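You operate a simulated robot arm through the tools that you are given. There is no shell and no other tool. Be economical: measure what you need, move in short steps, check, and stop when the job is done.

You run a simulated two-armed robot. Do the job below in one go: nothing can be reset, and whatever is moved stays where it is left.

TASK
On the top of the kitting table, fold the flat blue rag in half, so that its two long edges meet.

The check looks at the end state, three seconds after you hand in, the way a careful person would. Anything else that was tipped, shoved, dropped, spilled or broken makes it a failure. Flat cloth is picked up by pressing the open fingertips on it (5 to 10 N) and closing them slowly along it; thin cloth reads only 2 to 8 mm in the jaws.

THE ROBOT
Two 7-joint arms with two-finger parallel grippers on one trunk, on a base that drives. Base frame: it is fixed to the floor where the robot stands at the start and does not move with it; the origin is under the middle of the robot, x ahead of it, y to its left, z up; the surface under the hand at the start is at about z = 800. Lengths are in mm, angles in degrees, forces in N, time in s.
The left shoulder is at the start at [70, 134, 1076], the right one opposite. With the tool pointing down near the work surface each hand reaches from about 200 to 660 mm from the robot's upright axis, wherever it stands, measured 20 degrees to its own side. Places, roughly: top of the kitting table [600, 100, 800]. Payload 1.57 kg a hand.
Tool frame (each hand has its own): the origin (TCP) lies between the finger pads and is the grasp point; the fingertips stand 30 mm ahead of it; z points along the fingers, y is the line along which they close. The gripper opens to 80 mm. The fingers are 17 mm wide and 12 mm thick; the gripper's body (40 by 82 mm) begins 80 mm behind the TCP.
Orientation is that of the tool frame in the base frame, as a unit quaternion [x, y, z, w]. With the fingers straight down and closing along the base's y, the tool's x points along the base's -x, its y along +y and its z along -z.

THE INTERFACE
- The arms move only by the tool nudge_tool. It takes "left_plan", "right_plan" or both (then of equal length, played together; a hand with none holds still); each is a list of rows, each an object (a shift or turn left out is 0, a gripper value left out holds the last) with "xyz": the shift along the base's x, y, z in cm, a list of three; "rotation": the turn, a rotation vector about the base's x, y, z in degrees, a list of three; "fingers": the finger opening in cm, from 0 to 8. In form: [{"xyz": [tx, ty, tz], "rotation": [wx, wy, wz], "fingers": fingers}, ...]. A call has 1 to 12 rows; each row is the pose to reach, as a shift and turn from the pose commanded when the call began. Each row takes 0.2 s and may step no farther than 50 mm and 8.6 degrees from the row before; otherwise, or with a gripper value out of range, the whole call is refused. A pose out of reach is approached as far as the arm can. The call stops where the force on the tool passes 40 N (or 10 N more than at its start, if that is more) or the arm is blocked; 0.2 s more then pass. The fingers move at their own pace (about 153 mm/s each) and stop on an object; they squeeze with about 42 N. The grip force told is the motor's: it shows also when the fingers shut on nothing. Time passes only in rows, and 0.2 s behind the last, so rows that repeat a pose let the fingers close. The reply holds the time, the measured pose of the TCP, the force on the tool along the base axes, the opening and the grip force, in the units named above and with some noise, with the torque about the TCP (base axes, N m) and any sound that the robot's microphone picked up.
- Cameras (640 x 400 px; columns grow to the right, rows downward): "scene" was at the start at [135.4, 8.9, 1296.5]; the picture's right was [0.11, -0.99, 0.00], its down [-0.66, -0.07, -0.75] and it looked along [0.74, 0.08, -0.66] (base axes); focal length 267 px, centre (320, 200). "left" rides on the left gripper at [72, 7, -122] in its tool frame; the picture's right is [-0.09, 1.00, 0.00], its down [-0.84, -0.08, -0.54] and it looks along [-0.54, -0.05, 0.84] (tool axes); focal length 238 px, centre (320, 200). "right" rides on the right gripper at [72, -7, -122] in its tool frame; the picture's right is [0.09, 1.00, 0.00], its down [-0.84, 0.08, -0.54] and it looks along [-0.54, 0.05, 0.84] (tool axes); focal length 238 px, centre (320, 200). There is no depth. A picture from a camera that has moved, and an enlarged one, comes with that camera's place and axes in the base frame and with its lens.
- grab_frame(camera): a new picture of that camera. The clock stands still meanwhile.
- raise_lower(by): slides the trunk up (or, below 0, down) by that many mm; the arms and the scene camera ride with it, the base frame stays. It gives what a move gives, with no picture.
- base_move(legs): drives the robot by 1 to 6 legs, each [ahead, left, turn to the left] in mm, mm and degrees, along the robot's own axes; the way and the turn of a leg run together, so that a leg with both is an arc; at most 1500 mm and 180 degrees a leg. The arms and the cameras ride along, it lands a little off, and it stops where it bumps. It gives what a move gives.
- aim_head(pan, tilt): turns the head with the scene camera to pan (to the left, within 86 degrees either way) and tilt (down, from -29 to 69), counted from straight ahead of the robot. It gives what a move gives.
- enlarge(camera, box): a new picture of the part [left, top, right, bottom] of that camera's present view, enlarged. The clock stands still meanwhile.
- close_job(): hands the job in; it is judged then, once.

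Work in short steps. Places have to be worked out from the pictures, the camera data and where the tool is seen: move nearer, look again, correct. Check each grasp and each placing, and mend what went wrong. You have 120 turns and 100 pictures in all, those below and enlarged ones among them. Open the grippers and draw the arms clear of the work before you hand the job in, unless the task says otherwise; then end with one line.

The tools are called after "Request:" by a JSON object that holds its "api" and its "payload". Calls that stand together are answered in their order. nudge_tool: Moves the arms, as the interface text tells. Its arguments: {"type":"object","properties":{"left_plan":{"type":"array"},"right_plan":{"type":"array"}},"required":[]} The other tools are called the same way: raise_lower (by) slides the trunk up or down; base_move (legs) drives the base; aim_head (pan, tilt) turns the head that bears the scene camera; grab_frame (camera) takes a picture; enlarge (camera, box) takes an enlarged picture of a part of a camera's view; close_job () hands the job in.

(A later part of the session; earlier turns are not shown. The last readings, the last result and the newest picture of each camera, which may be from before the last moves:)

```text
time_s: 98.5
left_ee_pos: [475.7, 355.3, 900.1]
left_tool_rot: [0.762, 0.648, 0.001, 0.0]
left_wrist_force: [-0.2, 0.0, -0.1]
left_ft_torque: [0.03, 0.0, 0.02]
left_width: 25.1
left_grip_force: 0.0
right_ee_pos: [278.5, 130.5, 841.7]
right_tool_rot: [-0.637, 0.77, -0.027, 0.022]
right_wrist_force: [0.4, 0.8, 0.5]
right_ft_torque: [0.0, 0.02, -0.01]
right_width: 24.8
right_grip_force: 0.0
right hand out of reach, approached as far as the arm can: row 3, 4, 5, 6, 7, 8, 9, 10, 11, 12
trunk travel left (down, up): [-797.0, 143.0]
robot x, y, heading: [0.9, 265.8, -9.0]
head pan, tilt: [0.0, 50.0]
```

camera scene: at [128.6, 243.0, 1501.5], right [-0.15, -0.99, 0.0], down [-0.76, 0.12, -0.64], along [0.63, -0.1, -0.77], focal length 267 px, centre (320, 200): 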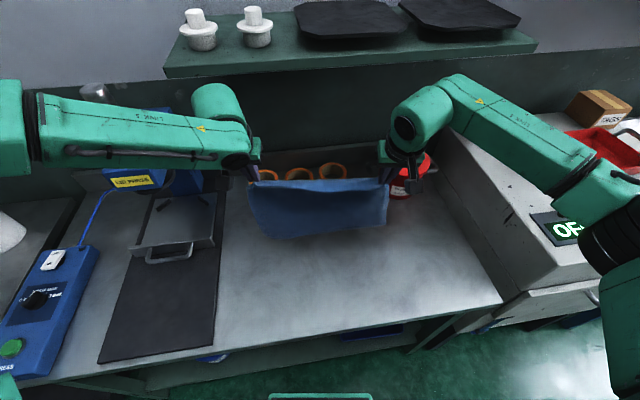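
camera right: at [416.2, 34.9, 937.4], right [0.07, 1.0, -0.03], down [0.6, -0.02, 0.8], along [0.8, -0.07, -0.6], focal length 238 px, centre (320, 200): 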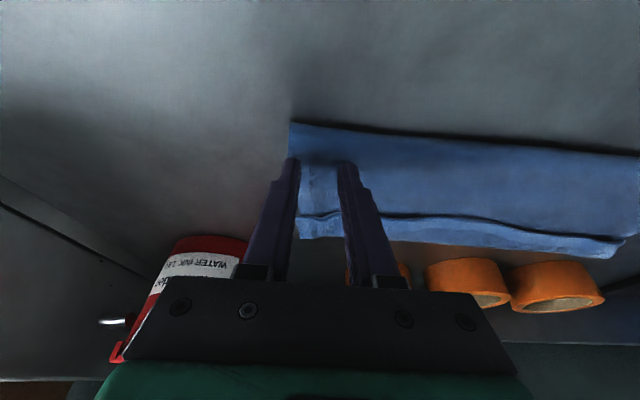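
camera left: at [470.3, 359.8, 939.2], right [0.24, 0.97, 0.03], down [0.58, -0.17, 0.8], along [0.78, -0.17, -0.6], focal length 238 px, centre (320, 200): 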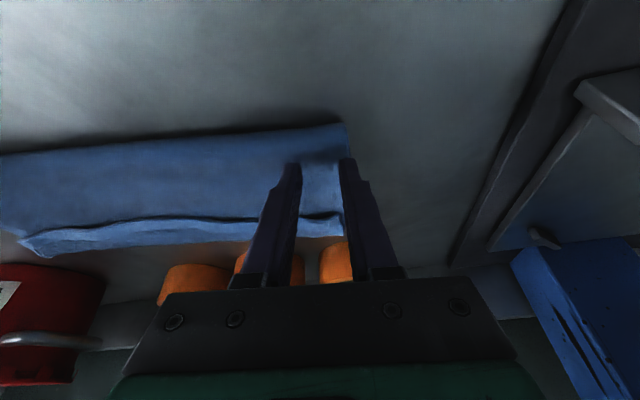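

The left hand is in place, but the right wrist hit a limit and wandered to (278,130). I lift it and turn it back.

Request:
{"api": "nudge_tool", "payload": {"right_plan": [{"xyz": [0, 0, 3]}, {"xyz": [1, -1.5, 6], "rotation": [0, 0, -8]}, {"xyz": [2, -3, 9], "rotation": [0, 0, -16]}, {"xyz": [3, -5, 10], "rotation": [0, 0, -24]}, {"xyz": [4, -7, 10], "rotation": [0, 0, -32]}, {"xyz": [5, -9, 10], "rotation": [0, 0, -40]}, {"xyz": [6, -11, 10], "rotation": [0, 0, -48]}, {"xyz": [8, -13, 10], "rotation": [0, 0, -56]}, {"xyz": [10, -15, 10], "rotation": [0, 0, -64]}, {"xyz": [11, -16, 10], "rotation": [0, 0, -72]}, {"xyz": [11, -16, 10], "rotation": [0, 0, -80]}]}}

```text
time_s: 100.9
left_ee_pos: [474.7, 356.3, 900.8]
left_tool_rot: [0.761, 0.649, 0.002, 0.0]
left_wrist_force: [-0.9, -0.3, -0.6]
left_ft_torque: [0.01, 0.01, -0.02]
left_width: 25.1
left_grip_force: 0.1
right_ee_pos: [384.5, -33.3, 936.0]
right_tool_rot: [0.007, 0.999, -0.036, -0.001]
right_wrist_force: [-0.1, 0.5, -0.7]
right_ft_torque: [0.01, 0.01, 0.01]
right_width: 24.8
right_grip_force: 0.1
right hand out of reach, approached as far as the arm can: row 1, 2, 3, 4
trunk travel left (down, up): [-797.0, 143.0]
robot x, y, heading: [4.2, 262.9, -8.9]
head pan, tilt: [0.0, 50.0]
```

The right hand is back upright. I correct its small tilt and try turning it the other way, −98°.

Request:
{"api": "nudge_tool", "payload": {"right_plan": [{"xyz": [1, 0, 0], "rotation": [4, 0, 0]}, {"xyz": [2, 1, 0], "rotation": [4, 0, 0]}]}}

Request:
{"api": "nudge_tool", "payload": {"right_plan": [{"rotation": [0, 0, -8]}, {"rotation": [0, 0, -16]}, {"rotation": [0, 0, -24]}, {"rotation": [0, 0, -32]}, {"rotation": [0, 0, -40]}, {"rotation": [0, 0, -48]}, {"rotation": [0, 0, -56]}, {"rotation": [0, 0, -64]}, {"rotation": [0, 0, -72]}, {"rotation": [0, 0, -80]}, {"rotation": [0, 0, -88]}, {"rotation": [0, 0, -96]}]}}

```text
time_s: 101.5
left_ee_pos: [477.1, 358.0, 899.8]
left_tool_rot: [0.761, 0.649, 0.001, 0.0]
left_wrist_force: [-0.1, 0.5, -0.8]
left_ft_torque: [0.01, -0.02, 0.0]
left_width: 25.0
left_grip_force: 0.0
right_ee_pos: [406.9, -23.6, 936.7]
right_tool_rot: [0.007, 1.0, 0.0, -0.002]
right_wrist_force: [-0.2, -0.7, 0.4]
right_ft_torque: [-0.03, -0.02, 0.01]
right_width: 24.9
right_grip_force: 0.1
trunk travel left (down, up): [-797.0, 143.0]
robot x, y, heading: [1.6, 259.2, -8.8]
head pan, tilt: [0.0, 50.0]
```

```text
time_s: 104.1
left_ee_pos: [475.0, 357.3, 901.2]
left_tool_rot: [0.76, 0.65, 0.001, 0.0]
left_wrist_force: [-0.3, -0.6, -1.5]
left_ft_torque: [0.01, 0.03, 0.0]
left_width: 24.9
left_grip_force: 0.1
right_ee_pos: [405.7, -22.5, 937.5]
right_tool_rot: [0.75, 0.662, 0.0, -0.001]
right_wrist_force: [-0.3, -0.2, 0.2]
right_ft_torque: [0.0, -0.02, -0.02]
right_width: 24.8
right_grip_force: 0.0
trunk travel left (down, up): [-797.0, 143.0]
robot x, y, heading: [3.3, 265.7, -9.1]
head pan, tilt: [0.0, 50.0]
```

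Both hands now close across the mid-line. I move the right over (433,31), lower both close, and look.

Request:
{"api": "nudge_tool", "payload": {"left_plan": [{"xyz": [0, 0.1, -1]}, {"xyz": [0, 0.2, -3]}, {"xyz": [0, 0.2, -4.5]}], "right_plan": [{"xyz": [1, 2, -2]}, {"xyz": [2, 4, -5]}, {"xyz": [2.7, 5.3, -8.2]}]}}

Request:
{"api": "grab_frame", "payload": {"camera": "left"}}

Request:
{"api": "grab_frame", "payload": {"camera": "right"}}

```text
time_s: 104.9
left_ee_pos: [464.8, 370.5, 876.1]
left_tool_rot: [0.76, 0.65, 0.0, 0.001]
left_wrist_force: [-0.1, -0.2, 0.3]
left_ft_torque: [0.0, 0.0, 0.04]
left_width: 25.1
left_grip_force: 0.0
left hand out of reach, approached as far as the arm can: row 2, 3
right_ee_pos: [432.2, 29.6, 854.1]
right_tool_rot: [0.748, 0.664, 0.001, -0.002]
right_wrist_force: [0.4, 0.0, 0.6]
right_ft_torque: [0.0, 0.0, 0.01]
right_width: 25.0
right_grip_force: 0.1
trunk travel left (down, up): [-797.0, 143.0]
robot x, y, heading: [0.7, 264.1, -9.1]
head pan, tilt: [0.0, 50.0]
```

```text
19 pictures are left
camera left: at [483.1, 440.3, 997.9], right [0.97, -0.25, 0.0], down [-0.21, -0.81, 0.54], along [-0.13, -0.53, -0.84], focal length 238 px, centre (320, 200)
```

left: 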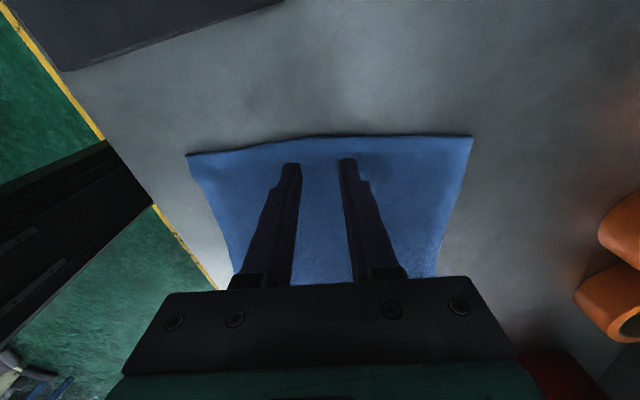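

```text
18 pictures are left
camera right: at [434.0, 99.7, 976.1], right [1.0, -0.03, 0.0], down [-0.02, -0.84, 0.54], along [-0.02, -0.54, -0.84], focal length 238 px, centre (320, 200)
```

right: 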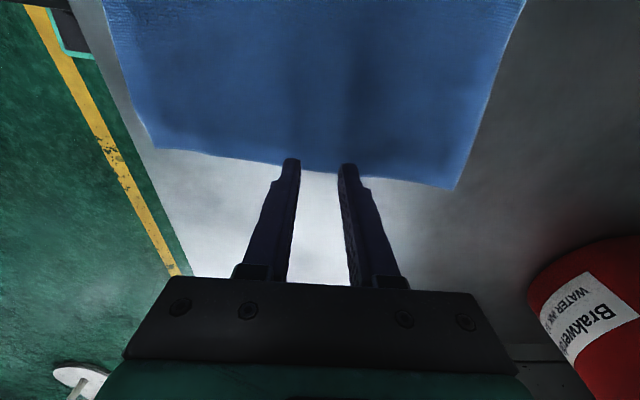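

The left arm cannot go low at this trunk height. I raise both hands with the arms and lower the trunk 100 mm, keeping the tips clear.

Request:
{"api": "nudge_tool", "payload": {"left_plan": [{"xyz": [0.3, -0.7, 4]}, {"xyz": [0.6, -1.4, 8]}], "right_plan": [{"xyz": [-0.2, 0, 5]}, {"xyz": [-0.2, 0, 10]}]}}

Request:
{"api": "raise_lower", "payload": {"by": -100}}

```text
time_s: 105.5
left_ee_pos: [470.2, 358.6, 959.4]
left_tool_rot: [0.76, 0.65, 0.001, 0.0]
left_wrist_force: [-0.1, 0.2, -0.7]
left_ft_torque: [-0.04, -0.03, 0.03]
left_width: 25.1
left_grip_force: 0.0
right_ee_pos: [428.4, 29.9, 954.4]
right_tool_rot: [0.748, 0.663, 0.001, -0.002]
right_wrist_force: [0.4, 0.4, 0.1]
right_ft_torque: [0.0, 0.0, -0.02]
right_width: 24.8
right_grip_force: 0.1
trunk travel left (down, up): [-797.0, 143.0]
robot x, y, heading: [0.5, 261.1, -8.8]
head pan, tilt: [0.0, 50.0]
```

```text
time_s: 106.8
left_ee_pos: [470.5, 357.6, 857.9]
left_tool_rot: [0.76, 0.649, 0.001, 0.0]
left_wrist_force: [-0.9, -0.4, 0.5]
left_ft_torque: [-0.04, 0.0, 0.01]
left_width: 25.3
left_grip_force: 0.0
right_ee_pos: [429.1, 29.4, 852.9]
right_tool_rot: [0.748, 0.664, 0.0, -0.001]
right_wrist_force: [0.6, 0.0, 0.2]
right_ft_torque: [0.02, 0.02, 0.01]
right_width: 25.1
right_grip_force: 0.1
trunk travel left (down, up): [-697.0, 243.0]
robot x, y, heading: [1.9, 262.8, -8.5]
head pan, tilt: [0.0, 50.0]
```

Both hands hover just above their mid-line points. I lower to contact.

Request:
{"api": "nudge_tool", "payload": {"left_plan": [{"xyz": [0, 0, -1]}, {"xyz": [0, 0, -2]}, {"xyz": [0, 0, -2.4]}], "right_plan": [{"xyz": [0, 0, -0.8]}, {"xyz": [0, 0, -1.5]}, {"xyz": [0, 0, -1.9]}]}}

```text
time_s: 107.7
left_ee_pos: [470.2, 357.7, 834.5]
left_tool_rot: [0.761, 0.648, 0.001, 0.001]
left_wrist_force: [-0.1, -0.2, 2.4]
left_ft_torque: [-0.03, 0.03, 0.04]
left_width: 25.0
left_grip_force: 0.0
right_ee_pos: [429.0, 29.1, 835.4]
right_tool_rot: [0.749, 0.663, 0.001, -0.001]
right_wrist_force: [0.5, 0.7, 0.4]
right_ft_torque: [-0.02, 0.0, -0.02]
right_width: 24.6
right_grip_force: 0.1
trunk travel left (down, up): [-697.0, 243.0]
robot x, y, heading: [0.4, 263.7, -9.0]
head pan, tilt: [0.0, 50.0]
```

I press about 6–8 N and close slowly.

Request:
{"api": "nudge_tool", "payload": {"left_plan": [{"xyz": [0, 0, -0.1]}, {"xyz": [0, 0, -0.15]}, {"xyz": [0, 0, -0.15], "fingers": 2.1}, {"xyz": [0, 0, -0.15], "fingers": 1.7}, {"xyz": [0, 0, -0.15], "fingers": 1.3}, {"xyz": [0, 0, -0.15], "fingers": 0.9}, {"xyz": [0, 0, -0.15], "fingers": 0.5}, {"xyz": [0, 0, -0.15], "fingers": 0.2}, {"xyz": [0, 0, -0.15], "fingers": 0}, {"xyz": [0, 0, -0.15], "fingers": 0}], "right_plan": [{"xyz": [0, 0, -0.2]}, {"xyz": [0, 0, -0.35]}, {"xyz": [0, 0, -0.35], "fingers": 2.1}, {"xyz": [0, 0, -0.35], "fingers": 1.7}, {"xyz": [0, 0, -0.35], "fingers": 1.3}, {"xyz": [0, 0, -0.35], "fingers": 0.9}, {"xyz": [0, 0, -0.35], "fingers": 0.5}, {"xyz": [0, 0, -0.35], "fingers": 0.2}, {"xyz": [0, 0, -0.35], "fingers": 0}, {"xyz": [0, 0, -0.35], "fingers": 0}]}}

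```text
time_s: 109.8
left_ee_pos: [468.7, 358.1, 832.9]
left_tool_rot: [0.76, 0.65, 0.002, 0.002]
left_wrist_force: [-1.3, -1.5, 7.2]
left_ft_torque: [-0.03, 0.04, 0.01]
left_width: 3.7
left_grip_force: 24.1
right_ee_pos: [427.7, 30.9, 833.0]
right_tool_rot: [0.748, 0.663, 0.002, -0.001]
right_wrist_force: [0.5, 2.3, 12.9]
right_ft_torque: [0.08, 0.01, -0.01]
right_width: 3.8
right_grip_force: 24.0
trunk travel left (down, up): [-697.0, 243.0]
robot x, y, heading: [3.5, 261.4, -9.1]
head pan, tilt: [0.0, 50.0]
```

Both hold, at 3.7 and 3.8 mm. I lift with the trunk so both halves hang down.

Request:
{"api": "raise_lower", "payload": {"by": 145}}

Request:
{"api": "grab_frame", "payload": {"camera": "scene"}}

Request:
{"api": "grab_frame", "payload": {"camera": "right"}}

```text
time_s: 111.6
left_ee_pos: [471.8, 358.1, 978.5]
left_tool_rot: [0.761, 0.649, 0.002, 0.0]
left_wrist_force: [0.5, -0.6, -0.6]
left_ft_torque: [-0.06, 0.0, 0.03]
left_width: 3.5
left_grip_force: 24.2
right_ee_pos: [430.0, 30.4, 977.6]
right_tool_rot: [0.748, 0.663, 0.001, -0.001]
right_wrist_force: [0.8, 0.9, 0.5]
right_ft_torque: [0.02, 0.0, 0.02]
right_width: 3.7
right_grip_force: 24.8
trunk travel left (down, up): [-842.0, 98.0]
robot x, y, heading: [1.2, 261.2, -8.7]
head pan, tilt: [0.0, 50.0]
```

```text
17 pictures are left
camera scene: at [128.6, 243.0, 1476.5], right [-0.15, -0.99, 0.0], down [-0.76, 0.12, -0.64], along [0.63, -0.1, -0.77], focal length 267 px, centre (320, 200)
```

scene: 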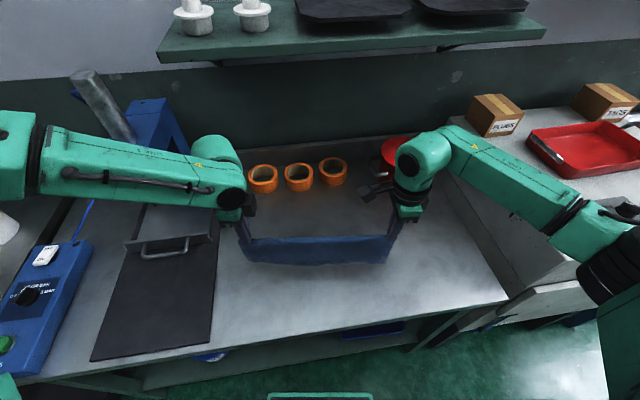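

```text
16 pictures are left
camera right: at [431.0, 100.8, 1099.2], right [1.0, -0.03, 0.0], down [-0.02, -0.84, 0.54], along [-0.02, -0.54, -0.84], focal length 238 px, centre (320, 200)
```

right: 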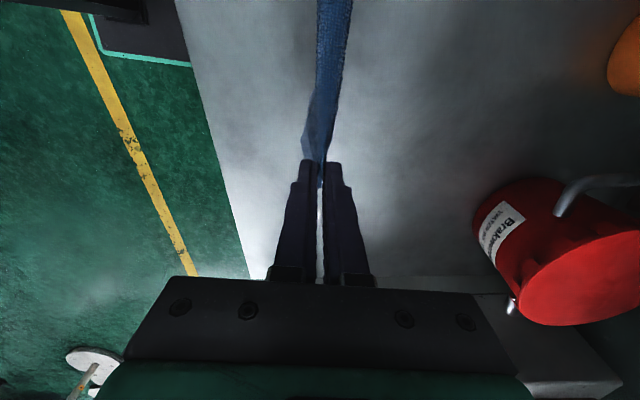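

The rag hangs neatly folded over its mid-line. I zoom in to check the lower edges.

Request:
{"api": "enlarge", "payload": {"camera": "scene", "box": [225, 200, 417, 320]}}

```text
3.33 times, centred on (321, 260) of scene
camera zoom: at [128.6, 243.0, 1476.5], right [-0.15, -0.99, 0.0], down [-0.76, 0.12, -0.64], along [0.63, -0.1, -0.77], focal length 890 px, centre (317, 0)
```

zoom: 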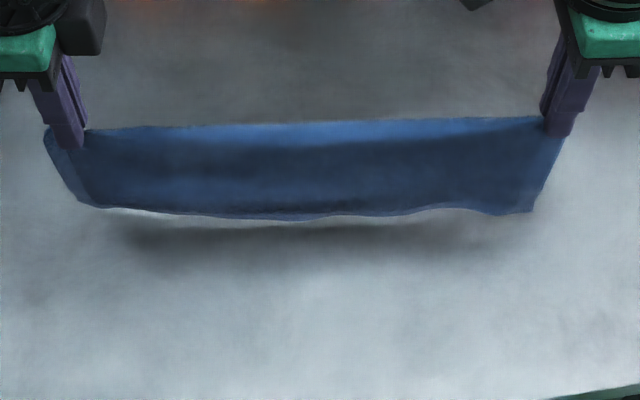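

The two edges hang level within a few mm, about 1 cm above the table. The arms stay in this comfortable pose: I first drive 45 mm ahead, then lay the cloth down by backing the base while the trunk lowers.

Request:
{"api": "base_move", "payload": {"legs": [[45, 0, 0]]}}

Request:
{"api": "raise_lower", "payload": {"by": -14}}

Request:
{"api": "base_move", "payload": {"legs": [[-30, 0, 0]]}}

Request:
{"api": "raise_lower", "payload": {"by": -8}}

Request:
{"api": "enlarge", "payload": {"camera": "scene", "box": [225, 190, 417, 310]}}

```text
time_s: 112.5
left_ee_pos: [509.3, 351.9, 980.1]
left_tool_rot: [0.76, 0.649, 0.003, 0.003]
left_wrist_force: [-2.0, -1.2, -0.5]
left_ft_torque: [-0.05, -0.07, -0.01]
left_width: 3.5
left_grip_force: 24.6
right_ee_pos: [466.9, 24.8, 980.4]
right_tool_rot: [0.749, 0.663, 0.002, 0.002]
right_wrist_force: [-0.5, 1.1, -0.5]
right_ft_torque: [0.03, -0.02, 0.0]
right_width: 3.8
right_grip_force: 24.1
trunk travel left (down, up): [-842.0, 98.0]
robot x, y, heading: [45.4, 258.6, -8.9]
head pan, tilt: [0.0, 50.0]
```

```text
time_s: 113.1
left_ee_pos: [513.9, 351.5, 963.7]
left_tool_rot: [0.762, 0.648, 0.002, 0.0]
left_wrist_force: [-0.9, -1.5, -0.7]
left_ft_torque: [-0.05, 0.02, 0.01]
left_width: 3.3
left_grip_force: 24.7
right_ee_pos: [471.7, 22.7, 963.7]
right_tool_rot: [0.749, 0.663, 0.001, -0.001]
right_wrist_force: [-0.2, 0.8, 0.2]
right_ft_torque: [0.02, -0.02, -0.04]
right_width: 3.6
right_grip_force: 24.6
trunk travel left (down, up): [-828.0, 112.0]
robot x, y, heading: [44.4, 256.6, -8.9]
head pan, tilt: [0.0, 50.0]
```

```text
time_s: 113.9
left_ee_pos: [493.0, 354.3, 959.8]
left_tool_rot: [0.761, 0.649, -0.001, -0.003]
left_wrist_force: [1.2, -1.2, -0.1]
left_ft_torque: [-0.03, 0.03, -0.06]
left_width: 3.3
left_grip_force: 24.4
right_ee_pos: [449.7, 27.1, 960.1]
right_tool_rot: [0.748, 0.664, -0.001, -0.004]
right_wrist_force: [0.2, 1.9, -0.5]
right_ft_torque: [0.05, 0.0, -0.02]
right_width: 3.6
right_grip_force: 24.6
trunk travel left (down, up): [-828.0, 112.0]
robot x, y, heading: [21.0, 261.3, -9.0]
head pan, tilt: [0.0, 50.0]
```

```text
time_s: 114.5
left_ee_pos: [488.5, 353.9, 954.3]
left_tool_rot: [0.761, 0.649, 0.001, -0.002]
left_wrist_force: [0.6, -0.1, -0.5]
left_ft_torque: [-0.02, 0.02, 0.0]
left_width: 3.4
left_grip_force: 24.3
right_ee_pos: [447.1, 26.2, 954.5]
right_tool_rot: [0.748, 0.664, 0.0, -0.002]
right_wrist_force: [0.3, 0.5, -0.5]
right_ft_torque: [0.03, 0.0, 0.02]
right_width: 3.7
right_grip_force: 24.7
trunk travel left (down, up): [-820.0, 120.0]
robot x, y, heading: [15.4, 259.9, -8.9]
head pan, tilt: [0.0, 50.0]
```

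```text
3.33 times, centred on (321, 250) of scene
camera zoom: at [146.8, 240.1, 1454.2], right [-0.16, -0.99, 0.0], down [-0.76, 0.12, -0.64], along [0.63, -0.1, -0.77], focal length 890 px, centre (317, 33)
```

zoom: 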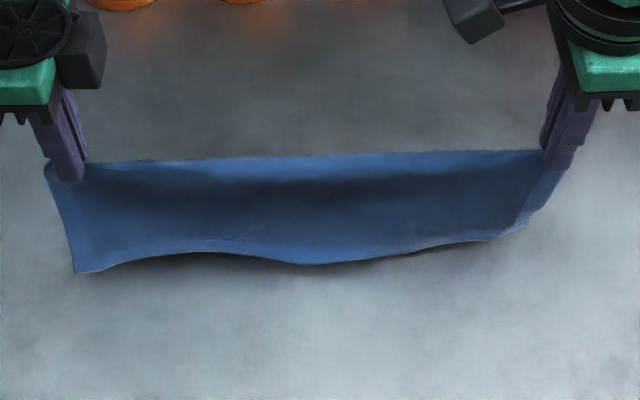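

The near layer's left corner seems to have swung a little toward the robot. I check the profile with the wrist cameras.

Request:
{"api": "grab_frame", "payload": {"camera": "left"}}

Request:
{"api": "grab_frame", "payload": {"camera": "right"}}

```text
13 pictures are left
camera left: at [507.1, 424.3, 1076.6], right [0.97, -0.25, 0.0], down [-0.21, -0.81, 0.54], along [-0.13, -0.52, -0.84], focal length 238 px, centre (320, 200)
```

left: 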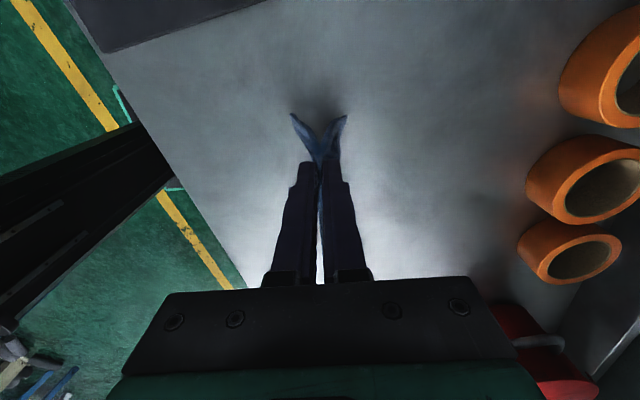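

```text
12 pictures are left
camera right: at [448.4, 98.0, 1076.3], right [1.0, -0.03, 0.0], down [-0.02, -0.84, 0.54], along [-0.02, -0.54, -0.84], focal length 238 px, centre (320, 200)
```

right: 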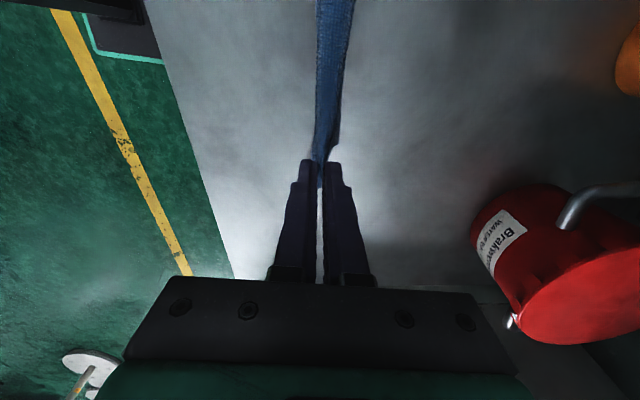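

The left ends have opened into a V because they touched down before any sideways motion. I lift again so they hang closed and go forward 30 mm. Then I sweep back with the arms while gradually lowering, so both edges trail.

Request:
{"api": "raise_lower", "payload": {"by": 28}}

Request:
{"api": "base_move", "payload": {"legs": [[30, 0, 0]]}}

Request:
{"api": "nudge_tool", "payload": {"left_plan": [{"xyz": [0, 0, 0]}, {"xyz": [0, 0, 0]}, {"xyz": [0, 0, 0]}, {"xyz": [0, 0, 0]}]}}

Request:
{"api": "grab_frame", "payload": {"camera": "left"}}

```text
time_s: 115.2
left_ee_pos: [486.5, 355.2, 982.7]
left_tool_rot: [0.761, 0.649, 0.001, 0.0]
left_wrist_force: [-0.3, -1.8, -0.5]
left_ft_torque: [-0.04, -0.03, 0.0]
left_width: 3.5
left_grip_force: 24.5
right_ee_pos: [444.1, 27.3, 982.2]
right_tool_rot: [0.748, 0.664, 0.001, -0.002]
right_wrist_force: [0.4, 0.3, -0.4]
right_ft_torque: [0.03, -0.02, 0.0]
right_width: 4.0
right_grip_force: 24.6
trunk travel left (down, up): [-848.0, 92.0]
robot x, y, heading: [17.4, 257.4, -9.1]
head pan, tilt: [0.0, 50.0]
```

```text
time_s: 116.0
left_ee_pos: [511.4, 350.1, 985.7]
left_tool_rot: [0.761, 0.649, 0.002, 0.001]
left_wrist_force: [-1.5, -1.1, 0.2]
left_ft_torque: [-0.05, -0.03, -0.03]
left_width: 3.5
left_grip_force: 24.4
right_ee_pos: [469.5, 22.4, 985.2]
right_tool_rot: [0.748, 0.663, 0.002, 0.001]
right_wrist_force: [-0.1, 1.7, -0.4]
right_ft_torque: [0.02, -0.06, 0.02]
right_width: 3.7
right_grip_force: 24.8
trunk travel left (down, up): [-848.0, 92.0]
robot x, y, heading: [43.5, 253.3, -8.6]
head pan, tilt: [0.0, 50.0]
```

```text
time_s: 117.0
left_ee_pos: [517.2, 349.9, 982.6]
left_tool_rot: [0.761, 0.649, 0.001, 0.0]
left_wrist_force: [0.0, -1.4, -0.5]
left_ft_torque: [-0.04, 0.04, -0.01]
left_width: 3.4
left_grip_force: 25.0
right_ee_pos: [475.3, 23.2, 981.3]
right_tool_rot: [0.748, 0.663, 0.001, -0.002]
right_wrist_force: [-0.1, 0.9, 0.2]
right_ft_torque: [0.03, -0.02, 0.0]
right_width: 3.6
right_grip_force: 24.2
trunk travel left (down, up): [-848.0, 92.0]
robot x, y, heading: [45.4, 256.4, -9.1]
head pan, tilt: [0.0, 50.0]
```

```text
11 pictures are left
camera left: at [535.1, 420.0, 1105.4], right [0.97, -0.25, 0.0], down [-0.21, -0.81, 0.54], along [-0.13, -0.52, -0.84], focal length 238 px, centre (320, 200)
```

left: 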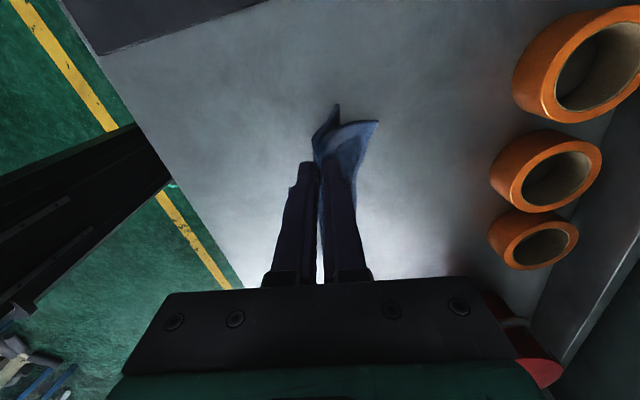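

Both free layers now lean to the far side, which is the right direction. I sweep back 7 cm with the arms while lowering gradually.

Request:
{"api": "nudge_tool", "payload": {"left_plan": [{"xyz": [-0.6, 0.1, -0.5]}, {"xyz": [-1.2, 0.2, -1.0]}, {"xyz": [-1.8, 0.3, -1.4]}, {"xyz": [-2.4, 0.4, -1.7]}, {"xyz": [-3, 0.5, -2]}, {"xyz": [-3.6, 0.55, -2.3]}, {"xyz": [-4.2, 0.65, -2.6]}, {"xyz": [-4.8, 0.75, -3]}, {"xyz": [-5.4, 0.85, -3.4]}, {"xyz": [-6, 0.95, -3.8]}, {"xyz": [-6.6, 1.05, -4.2]}, {"xyz": [-7.2, 1.1, -4.7]}], "right_plan": [{"xyz": [-0.6, 0.1, -0.5]}, {"xyz": [-1.2, 0.2, -1.0]}, {"xyz": [-1.8, 0.3, -1.4]}, {"xyz": [-2.4, 0.4, -1.7]}, {"xyz": [-3, 0.5, -2]}, {"xyz": [-3.6, 0.55, -2.3]}, {"xyz": [-4.2, 0.65, -2.6]}, {"xyz": [-4.8, 0.75, -3]}, {"xyz": [-5.4, 0.85, -3.4]}, {"xyz": [-6, 0.95, -3.8]}, {"xyz": [-6.6, 1.05, -4.2]}, {"xyz": [-7.2, 1.1, -4.7]}]}}

Request:
{"api": "grab_frame", "payload": {"camera": "left"}}

Request:
{"api": "enlarge", "payload": {"camera": "scene", "box": [215, 180, 423, 310]}}

```text
time_s: 119.7
left_ee_pos: [444.3, 360.5, 936.5]
left_tool_rot: [0.761, 0.649, 0.001, -0.001]
left_wrist_force: [-0.3, -1.3, -0.3]
left_ft_torque: [0.0, 0.01, -0.02]
left_width: 3.5
left_grip_force: 25.2
right_ee_pos: [402.9, 34.2, 935.5]
right_tool_rot: [0.748, 0.664, 0.001, -0.001]
right_wrist_force: [-0.5, 0.8, 0.4]
right_ft_torque: [0.02, -0.02, 0.03]
right_width: 3.8
right_grip_force: 24.5
trunk travel left (down, up): [-848.0, 92.0]
robot x, y, heading: [43.5, 256.5, -8.9]
head pan, tilt: [0.0, 50.0]
```

```text
10 pictures are left
camera left: at [462.8, 430.5, 1058.5], right [0.97, -0.25, 0.0], down [-0.21, -0.81, 0.54], along [-0.13, -0.52, -0.84], focal length 238 px, centre (320, 200)
```

left: 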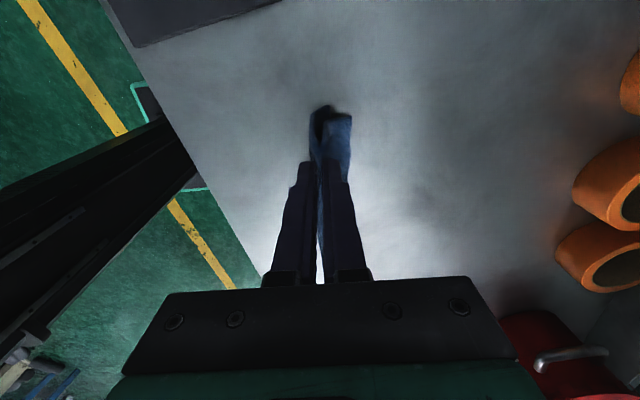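

```text
3.08 times, centred on (319, 245) of scene
camera zoom: at [173.2, 235.8, 1482.6], right [-0.16, -0.99, 0.0], down [-0.76, 0.12, -0.64], along [0.64, -0.1, -0.77], focal length 821 px, centre (323, 62)
```

zoom: 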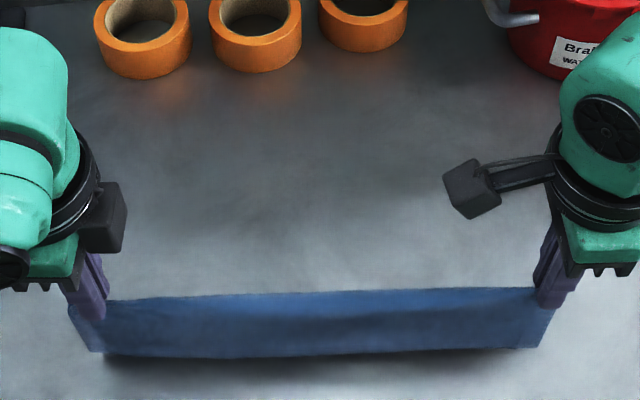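

The sweep works and both edges trail to the far side, but the crease would finish too close to the table's front edge. I lift again, return the arms forward, and drive about 45 mm ahead to repeat the sweep farther in.

Request:
{"api": "nudge_tool", "payload": {"left_plan": [{"xyz": [0, 0, 2]}, {"xyz": [0.6, -0.1, 4]}, {"xyz": [2, -0.3, 5]}, {"xyz": [3.5, -0.5, 5]}, {"xyz": [5, -0.8, 5]}, {"xyz": [6.2, -1, 5]}, {"xyz": [7.2, -1.1, 5]}], "right_plan": [{"xyz": [0, 0, 2]}, {"xyz": [0.6, -0.1, 4]}, {"xyz": [2, -0.3, 5]}, {"xyz": [3.5, -0.5, 5]}, {"xyz": [5, -0.8, 5]}, {"xyz": [6.2, -1, 5]}, {"xyz": [7.2, -1.1, 5]}]}}

Request:
{"api": "base_move", "payload": {"legs": [[40, 0, 0]]}}

Request:
{"api": "nudge_tool", "payload": {"left_plan": [{"xyz": [0, 0, 0]}, {"xyz": [0, 0, 0]}, {"xyz": [0, 0, 0]}, {"xyz": [0, 0, 0]}, {"xyz": [0, 0, 0]}, {"xyz": [0, 0, 0]}, {"xyz": [0, 0, 0]}, {"xyz": [0, 0, 0]}]}}

Request:
{"api": "grab_frame", "payload": {"camera": "left"}}

```text
time_s: 121.2
left_ee_pos: [516.8, 350.7, 986.5]
left_tool_rot: [0.761, 0.649, 0.0, 0.0]
left_wrist_force: [1.2, -1.7, 0.2]
left_ft_torque: [-0.02, 0.01, -0.01]
left_width: 3.5
left_grip_force: 24.6
right_ee_pos: [475.5, 23.2, 985.0]
right_tool_rot: [0.748, 0.663, 0.001, -0.002]
right_wrist_force: [0.1, 0.2, -0.7]
right_ft_torque: [0.04, -0.01, -0.03]
right_width: 3.8
right_grip_force: 24.4
trunk travel left (down, up): [-848.0, 92.0]
robot x, y, heading: [44.4, 254.9, -9.0]
head pan, tilt: [0.0, 50.0]
```

```text
time_s: 122.3
left_ee_pos: [554.8, 344.9, 983.2]
left_tool_rot: [0.758, 0.652, -0.001, -0.001]
left_wrist_force: [1.0, -0.3, 0.1]
left_ft_torque: [0.01, 0.06, -0.03]
left_width: 3.6
left_grip_force: 24.5
right_ee_pos: [515.0, 19.2, 983.8]
right_tool_rot: [0.746, 0.666, -0.001, -0.004]
right_wrist_force: [0.7, 0.9, 0.4]
right_ft_torque: [0.03, 0.05, -0.04]
right_width: 3.4
right_grip_force: 24.6
trunk travel left (down, up): [-848.0, 92.0]
robot x, y, heading: [82.3, 250.3, -8.7]
head pan, tilt: [0.0, 50.0]
stopped in leg 1: the robot was blocked; the commanded pose is now the measured one
```

```text
time_s: 124.1
left_ee_pos: [552.0, 346.4, 985.7]
left_tool_rot: [0.759, 0.651, 0.001, 0.0]
left_wrist_force: [-0.4, -0.4, 0.2]
left_ft_torque: [-0.03, -0.01, 0.01]
left_width: 3.6
left_grip_force: 24.1
right_ee_pos: [512.6, 19.7, 986.1]
right_tool_rot: [0.746, 0.666, 0.001, -0.001]
right_wrist_force: [0.5, 1.7, -0.1]
right_ft_torque: [0.02, -0.01, -0.01]
right_width: 3.6
right_grip_force: 24.5
trunk travel left (down, up): [-848.0, 92.0]
robot x, y, heading: [81.5, 249.6, -8.6]
head pan, tilt: [0.0, 50.0]
```

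```text
8 pictures are left
camera left: at [569.8, 415.4, 1108.3], right [0.97, -0.24, 0.0], down [-0.2, -0.82, 0.54], along [-0.13, -0.53, -0.84], focal length 238 px, centre (320, 200)
```

left: 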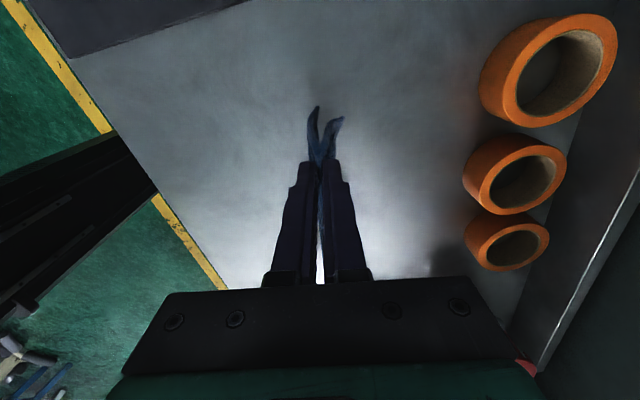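

The base just touched at x 82, so I will not go farther ahead. The cloth hangs nearly closed. I repeat the sweep back and down.

Request:
{"api": "nudge_tool", "payload": {"left_plan": [{"xyz": [-0.6, 0.1, -0.6]}, {"xyz": [-1.2, 0.2, -1.2]}, {"xyz": [-1.8, 0.3, -1.7]}, {"xyz": [-2.4, 0.4, -2.0]}, {"xyz": [-3, 0.5, -2.3]}, {"xyz": [-3.6, 0.55, -2.6]}, {"xyz": [-4.2, 0.65, -2.9]}, {"xyz": [-4.8, 0.75, -3.2]}, {"xyz": [-5.4, 0.85, -3.6]}, {"xyz": [-6, 0.95, -4]}, {"xyz": [-6.6, 1.05, -4.5]}, {"xyz": [-7.2, 1.1, -5]}], "right_plan": [{"xyz": [-0.6, 0.1, -0.6]}, {"xyz": [-1.2, 0.2, -1.2]}, {"xyz": [-1.8, 0.3, -1.7]}, {"xyz": [-2.4, 0.4, -2.0]}, {"xyz": [-3, 0.5, -2.3]}, {"xyz": [-3.6, 0.55, -2.6]}, {"xyz": [-4.2, 0.65, -2.9]}, {"xyz": [-4.8, 0.75, -3.2]}, {"xyz": [-5.4, 0.85, -3.6]}, {"xyz": [-6, 0.95, -4]}, {"xyz": [-6.6, 1.05, -4.5]}, {"xyz": [-7.2, 1.1, -5]}]}}

Request:
{"api": "base_move", "payload": {"legs": [[-25, 0, 0]]}}

Request:
{"api": "raise_lower", "payload": {"by": -25}}

Request:
{"api": "base_move", "payload": {"legs": [[-25, 0, 0]]}}

Request:
{"api": "raise_lower", "payload": {"by": -25}}

Request:
{"api": "enlarge", "payload": {"camera": "scene", "box": [200, 170, 440, 320]}}

```text
time_s: 126.7
left_ee_pos: [479.8, 357.9, 937.5]
left_tool_rot: [0.759, 0.651, 0.001, -0.001]
left_wrist_force: [0.3, -1.8, 0.0]
left_ft_torque: [-0.04, 0.0, 0.0]
left_width: 3.6
left_grip_force: 24.4
right_ee_pos: [439.2, 30.1, 935.9]
right_tool_rot: [0.746, 0.666, 0.001, -0.002]
right_wrist_force: [0.5, 0.5, -0.5]
right_ft_torque: [0.01, -0.03, 0.0]
right_width: 3.3
right_grip_force: 24.3
trunk travel left (down, up): [-848.0, 92.0]
robot x, y, heading: [82.1, 246.2, -8.8]
head pan, tilt: [0.0, 50.0]
```

```text
time_s: 127.5
left_ee_pos: [458.6, 360.7, 934.7]
left_tool_rot: [0.759, 0.651, 0.0, -0.002]
left_wrist_force: [0.6, -0.5, 0.0]
left_ft_torque: [-0.04, 0.05, -0.01]
left_width: 3.2
left_grip_force: 24.2
right_ee_pos: [419.3, 34.0, 933.9]
right_tool_rot: [0.747, 0.665, -0.001, -0.003]
right_wrist_force: [1.2, 1.3, 0.0]
right_ft_torque: [0.04, 0.0, 0.0]
right_width: 3.4
right_grip_force: 24.8
trunk travel left (down, up): [-848.0, 92.0]
robot x, y, heading: [57.5, 252.5, -8.8]
head pan, tilt: [0.0, 50.0]
```

```text
time_s: 128.2
left_ee_pos: [455.4, 361.9, 912.4]
left_tool_rot: [0.758, 0.652, 0.001, 0.0]
left_wrist_force: [-1.3, -0.9, -0.4]
left_ft_torque: [-0.02, 0.01, -0.02]
left_width: 3.6
left_grip_force: 24.1
right_ee_pos: [416.1, 32.9, 910.5]
right_tool_rot: [0.747, 0.665, 0.001, 0.0]
right_wrist_force: [0.4, 1.1, 0.1]
right_ft_torque: [0.03, 0.0, -0.02]
right_width: 3.8
right_grip_force: 24.2
trunk travel left (down, up): [-823.0, 117.0]
robot x, y, heading: [61.7, 254.8, -8.4]
head pan, tilt: [0.0, 50.0]
```

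```text
time_s: 129.0
left_ee_pos: [434.1, 364.1, 910.2]
left_tool_rot: [0.759, 0.651, -0.001, -0.002]
left_wrist_force: [-0.2, -1.0, 0.3]
left_ft_torque: [-0.01, 0.06, -0.02]
left_width: 3.5
left_grip_force: 24.5
right_ee_pos: [394.7, 36.3, 909.9]
right_tool_rot: [0.747, 0.665, -0.001, -0.004]
right_wrist_force: [0.2, -0.5, -1.0]
right_ft_torque: [-0.01, 0.04, 0.02]
right_width: 3.8
right_grip_force: 24.8
trunk travel left (down, up): [-823.0, 117.0]
robot x, y, heading: [31.6, 256.1, -8.7]
head pan, tilt: [0.0, 50.0]
```

```text
time_s: 129.8
left_ee_pos: [431.9, 364.8, 887.1]
left_tool_rot: [0.759, 0.651, 0.001, 0.0]
left_wrist_force: [-1.1, 0.1, 0.1]
left_ft_torque: [-0.03, -0.01, 0.01]
left_width: 3.7
left_grip_force: 24.2
right_ee_pos: [391.3, 36.7, 886.0]
right_tool_rot: [0.747, 0.665, 0.001, -0.001]
right_wrist_force: [-0.5, 0.8, -0.4]
right_ft_torque: [0.03, -0.03, -0.01]
right_width: 3.7
right_grip_force: 24.5
trunk travel left (down, up): [-798.0, 142.0]
robot x, y, heading: [34.1, 256.6, -8.9]
head pan, tilt: [0.0, 50.0]
```

```text
2.67 times, centred on (320, 245) of scene
camera zoom: at [161.0, 236.9, 1432.5], right [-0.15, -0.99, 0.0], down [-0.76, 0.11, -0.64], along [0.64, -0.1, -0.77], focal length 712 px, centre (320, 80)
```

zoom: 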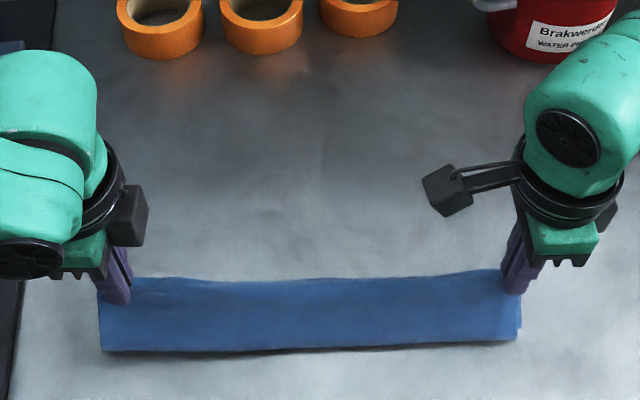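

The visible lower boundary bulges toward the robot. I check the end profile from the left camera.

Request:
{"api": "enlarge", "payload": {"camera": "left", "box": [240, 60, 432, 180]}}

```text
3.33 times, centred on (336, 120) of left
camera zoom: at [448.8, 434.3, 1009.2], right [0.97, -0.24, 0.0], down [-0.2, -0.82, 0.54], along [-0.13, -0.53, -0.84], focal length 794 px, centre (267, 467)
```

zoom: 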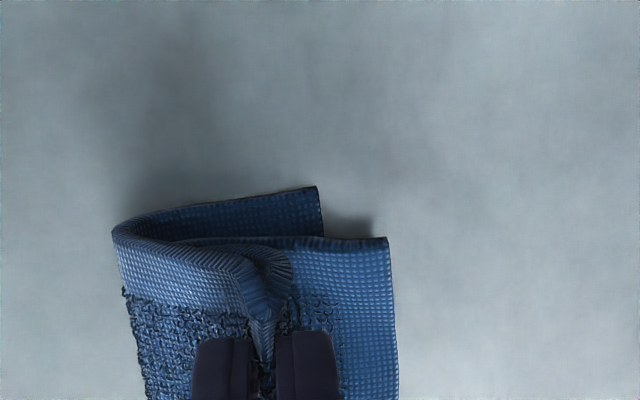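

Both hems trail to the far side, but they slipped along, so finishing this way would run off the table front. I lift free again, back up to x about 0, and lay it the other way: sweeping forward, following a taut arc, with the edges trailing toward the robot.

Request:
{"api": "raise_lower", "payload": {"by": 98}}

Request:
{"api": "base_move", "payload": {"legs": [[-30, 0, 0]]}}

Request:
{"api": "nudge_tool", "payload": {"left_plan": [{"xyz": [0, 0, 0]}, {"xyz": [0, 0, 0]}, {"xyz": [0, 0, 0]}, {"xyz": [0, 0, 0]}, {"xyz": [0, 0, 0]}, {"xyz": [0, 0, 0]}, {"xyz": [0, 0, 0]}, {"xyz": [0, 0, 0]}, {"xyz": [0, 0, 0]}, {"xyz": [0, 0, 0]}]}}

Request:
{"api": "enlarge", "payload": {"camera": "left", "box": [240, 60, 432, 180]}}

```text
time_s: 131.1
left_ee_pos: [430.6, 363.7, 985.5]
left_tool_rot: [0.759, 0.651, 0.001, 0.001]
left_wrist_force: [0.6, -1.5, 0.0]
left_ft_torque: [0.0, 0.01, -0.01]
left_width: 3.4
left_grip_force: 24.2
right_ee_pos: [390.5, 37.5, 984.6]
right_tool_rot: [0.746, 0.666, 0.001, -0.001]
right_wrist_force: [0.1, 0.4, 0.0]
right_ft_torque: [0.04, -0.03, -0.03]
right_width: 4.0
right_grip_force: 24.6
trunk travel left (down, up): [-896.0, 44.0]
robot x, y, heading: [38.2, 257.0, -8.7]
head pan, tilt: [0.0, 50.0]
```

```text
time_s: 131.9
left_ee_pos: [406.8, 367.9, 982.0]
left_tool_rot: [0.758, 0.652, -0.001, -0.002]
left_wrist_force: [0.0, -0.2, -0.4]
left_ft_torque: [-0.07, 0.05, -0.02]
left_width: 3.5
left_grip_force: 24.3
right_ee_pos: [367.4, 40.9, 981.4]
right_tool_rot: [0.747, 0.665, -0.001, -0.004]
right_wrist_force: [1.6, 0.7, -0.7]
right_ft_torque: [0.03, 0.03, -0.03]
right_width: 3.7
right_grip_force: 24.2
trunk travel left (down, up): [-896.0, 44.0]
robot x, y, heading: [1.7, 260.4, -8.4]
head pan, tilt: [0.0, 50.0]
```

```text
time_s: 134.1
left_ee_pos: [401.8, 369.5, 985.2]
left_tool_rot: [0.759, 0.651, 0.001, 0.0]
left_wrist_force: [-0.2, -0.7, 0.2]
left_ft_torque: [-0.07, 0.0, -0.02]
left_width: 3.4
left_grip_force: 24.4
right_ee_pos: [362.1, 40.8, 984.7]
right_tool_rot: [0.747, 0.665, 0.002, -0.001]
right_wrist_force: [0.3, 1.2, 0.5]
right_ft_torque: [0.04, -0.02, 0.0]
right_width: 3.5
right_grip_force: 24.7
trunk travel left (down, up): [-896.0, 44.0]
robot x, y, heading: [2.5, 261.9, -8.9]
head pan, tilt: [0.0, 50.0]
```

```text
3.33 times, centred on (336, 120) of left
camera zoom: at [419.4, 438.7, 1107.3], right [0.97, -0.24, 0.0], down [-0.2, -0.82, 0.54], along [-0.13, -0.53, -0.84], focal length 794 px, centre (267, 467)
```

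zoom: 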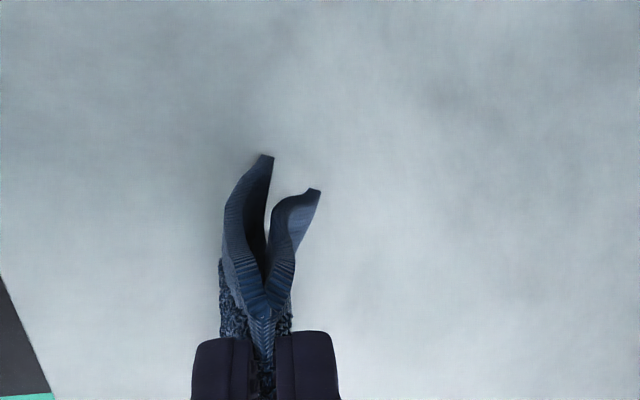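

The layers hang nearly together. I sweep the arms forward 72 mm on a taut arc from grazing contact.

Request:
{"api": "nudge_tool", "payload": {"left_plan": [{"xyz": [0.6, -0.1, -0.7]}, {"xyz": [1.2, -0.2, -1.4]}, {"xyz": [1.8, -0.3, -2.1]}, {"xyz": [2.4, -0.4, -2.5]}, {"xyz": [3, -0.5, -2.7]}, {"xyz": [3.6, -0.55, -2.9]}, {"xyz": [4.2, -0.65, -3.1]}, {"xyz": [4.8, -0.75, -3.3]}, {"xyz": [5.4, -0.85, -3.6]}, {"xyz": [6, -0.95, -4]}, {"xyz": [6.6, -1.05, -4.4]}, {"xyz": [7.2, -1.1, -4.8]}], "right_plan": [{"xyz": [0.6, -0.1, -0.7]}, {"xyz": [1.2, -0.2, -1.4]}, {"xyz": [1.8, -0.3, -2.1]}, {"xyz": [2.4, -0.4, -2.5]}, {"xyz": [3, -0.5, -2.7]}, {"xyz": [3.6, -0.55, -2.9]}, {"xyz": [4.2, -0.65, -3.1]}, {"xyz": [4.8, -0.75, -3.3]}, {"xyz": [5.4, -0.85, -3.6]}, {"xyz": [6, -0.95, -4]}, {"xyz": [6.6, -1.05, -4.4]}, {"xyz": [7.2, -1.1, -4.8]}]}}

Request:
{"api": "enlarge", "payload": {"camera": "scene", "box": [200, 190, 440, 340]}}

```text
time_s: 136.7
left_ee_pos: [454.9, 373.7, 963.6]
left_tool_rot: [0.758, 0.652, 0.001, 0.001]
left_wrist_force: [0.0, -9.3, -0.6]
left_ft_torque: [-0.32, 0.01, 0.0]
left_width: 3.6
left_grip_force: 24.5
left hand out of reach, approached as far as the arm can: row 6, 7, 8, 9, 10, 11, 12
right_ee_pos: [433.7, 32.6, 935.7]
right_tool_rot: [0.746, 0.666, 0.003, -0.002]
right_wrist_force: [-0.1, 9.4, 0.5]
right_ft_torque: [0.33, 0.02, 0.03]
right_width: 3.6
right_grip_force: 23.9
trunk travel left (down, up): [-896.0, 44.0]
robot x, y, heading: [8.3, 259.4, -8.4]
head pan, tilt: [0.0, 50.0]
```

```text
2.67 times, centred on (320, 265) of scene
camera zoom: at [132.1, 241.5, 1530.5], right [-0.15, -0.99, 0.0], down [-0.76, 0.11, -0.64], along [0.64, -0.1, -0.77], focal length 712 px, centre (320, 27)
```

zoom: 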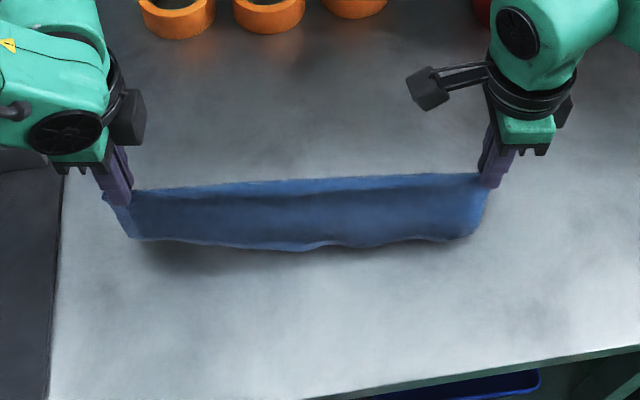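

The left arm hit its limit because the trunk is too high. I bring both hands back to the grip posture higher up, then lower with the trunk and use only the base for the sweep.

Request:
{"api": "nudge_tool", "payload": {"left_plan": [{"xyz": [0, -0.3, 2]}, {"xyz": [0.4, -0.7, 3.5]}, {"xyz": [1, -1.2, 5]}, {"xyz": [1.6, -1.5, 6.4]}], "right_plan": [{"xyz": [0, 0, 3]}, {"xyz": [-0.2, 0, 5.5]}, {"xyz": [-0.4, -0.2, 8]}, {"xyz": [-0.4, -0.3, 9.2]}]}}

Request:
{"api": "base_move", "payload": {"legs": [[-60, 0, 0]]}}

Request:
{"api": "raise_lower", "payload": {"by": -55}}

```text
time_s: 137.7
left_ee_pos: [469.9, 360.0, 1027.5]
left_tool_rot: [0.758, 0.652, 0.002, 0.001]
left_wrist_force: [-0.4, -3.0, 0.5]
left_ft_torque: [-0.13, 0.01, 0.0]
left_width: 3.5
left_grip_force: 24.2
right_ee_pos: [429.8, 28.5, 1027.1]
right_tool_rot: [0.747, 0.665, 0.001, -0.001]
right_wrist_force: [-0.4, 3.1, -0.7]
right_ft_torque: [0.11, 0.02, -0.02]
right_width: 3.8
right_grip_force: 24.3
trunk travel left (down, up): [-896.0, 44.0]
robot x, y, heading: [2.2, 262.2, -8.7]
head pan, tilt: [0.0, 50.0]
```

```text
time_s: 138.7
left_ee_pos: [418.5, 367.3, 1022.7]
left_tool_rot: [0.759, 0.651, -0.002, -0.002]
left_wrist_force: [0.8, -3.1, -0.3]
left_ft_torque: [-0.07, 0.08, -0.04]
left_width: 3.2
left_grip_force: 24.5
right_ee_pos: [378.4, 36.3, 1022.0]
right_tool_rot: [0.747, 0.665, -0.001, -0.004]
right_wrist_force: [0.7, 2.8, -0.6]
right_ft_torque: [0.1, 0.04, -0.02]
right_width: 3.4
right_grip_force: 24.4
trunk travel left (down, up): [-896.0, 44.0]
robot x, y, heading: [-56.0, 269.9, -8.5]
head pan, tilt: [0.0, 50.0]
```

```text
time_s: 139.6
left_ee_pos: [410.9, 369.1, 972.7]
left_tool_rot: [0.759, 0.651, 0.001, 0.001]
left_wrist_force: [-0.7, -3.5, 0.3]
left_ft_torque: [-0.1, 0.01, 0.0]
left_width: 3.5
left_grip_force: 24.5
right_ee_pos: [371.2, 36.8, 972.5]
right_tool_rot: [0.746, 0.665, 0.002, -0.001]
right_wrist_force: [0.1, 2.3, -0.1]
right_ft_torque: [0.07, -0.01, -0.01]
right_width: 3.8
right_grip_force: 24.7
trunk travel left (down, up): [-841.0, 99.0]
robot x, y, heading: [-53.4, 270.9, -8.6]
head pan, tilt: [0.0, 50.0]
```

Contact height is near z 965. I graze the table and then advance with the base, lowering in steps along a taut arc.

Request:
{"api": "raise_lower", "payload": {"by": -9}}

Request:
{"api": "base_move", "payload": {"legs": [[42, 0, 0]]}}

Request:
{"api": "raise_lower", "payload": {"by": -10}}

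Request:
{"api": "enlarge", "payload": {"camera": "left", "box": [240, 60, 432, 180]}}

```text
time_s: 140.2
left_ee_pos: [411.0, 369.4, 963.1]
left_tool_rot: [0.758, 0.652, 0.001, 0.001]
left_wrist_force: [0.0, -2.2, -0.6]
left_ft_torque: [-0.06, 0.01, -0.02]
left_width: 3.2
left_grip_force: 24.2
right_ee_pos: [372.3, 36.1, 963.4]
right_tool_rot: [0.748, 0.664, 0.001, -0.001]
right_wrist_force: [0.6, 2.6, -0.7]
right_ft_torque: [0.07, -0.02, -0.04]
right_width: 3.8
right_grip_force: 24.2
trunk travel left (down, up): [-832.0, 108.0]
robot x, y, heading: [-53.7, 269.9, -8.4]
head pan, tilt: [0.0, 50.0]
```

```text
time_s: 141.1
left_ee_pos: [447.4, 362.7, 966.6]
left_tool_rot: [0.759, 0.651, 0.003, 0.003]
left_wrist_force: [-1.0, -2.5, 0.3]
left_ft_torque: [-0.09, -0.04, 0.02]
left_width: 3.5
left_grip_force: 24.5
right_ee_pos: [407.6, 30.9, 966.6]
right_tool_rot: [0.747, 0.665, 0.003, 0.001]
right_wrist_force: [-0.7, 2.9, 0.3]
right_ft_torque: [0.04, -0.05, -0.04]
right_width: 3.8
right_grip_force: 24.9
trunk travel left (down, up): [-832.0, 108.0]
robot x, y, heading: [-13.6, 263.4, -8.7]
head pan, tilt: [0.0, 50.0]
```

```text
time_s: 141.7
left_ee_pos: [451.7, 363.3, 954.4]
left_tool_rot: [0.759, 0.651, 0.001, 0.002]
left_wrist_force: [-0.6, -3.4, 0.2]
left_ft_torque: [-0.07, -0.05, -0.01]
left_width: 3.5
left_grip_force: 24.1
right_ee_pos: [410.3, 30.4, 953.6]
right_tool_rot: [0.747, 0.665, 0.002, 0.0]
right_wrist_force: [-0.4, 1.7, 0.5]
right_ft_torque: [0.09, -0.05, -0.02]
right_width: 3.7
right_grip_force: 24.7
trunk travel left (down, up): [-822.0, 118.0]
robot x, y, heading: [-12.6, 263.3, -8.4]
head pan, tilt: [0.0, 50.0]
```

```text
3.33 times, centred on (336, 120) of left
camera zoom: at [469.1, 432.2, 1076.4], right [0.97, -0.24, 0.0], down [-0.21, -0.82, 0.54], along [-0.13, -0.53, -0.84], focal length 794 px, centre (267, 467)
```

zoom: 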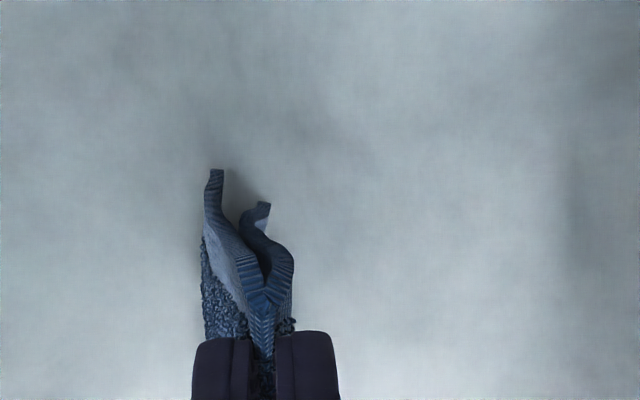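

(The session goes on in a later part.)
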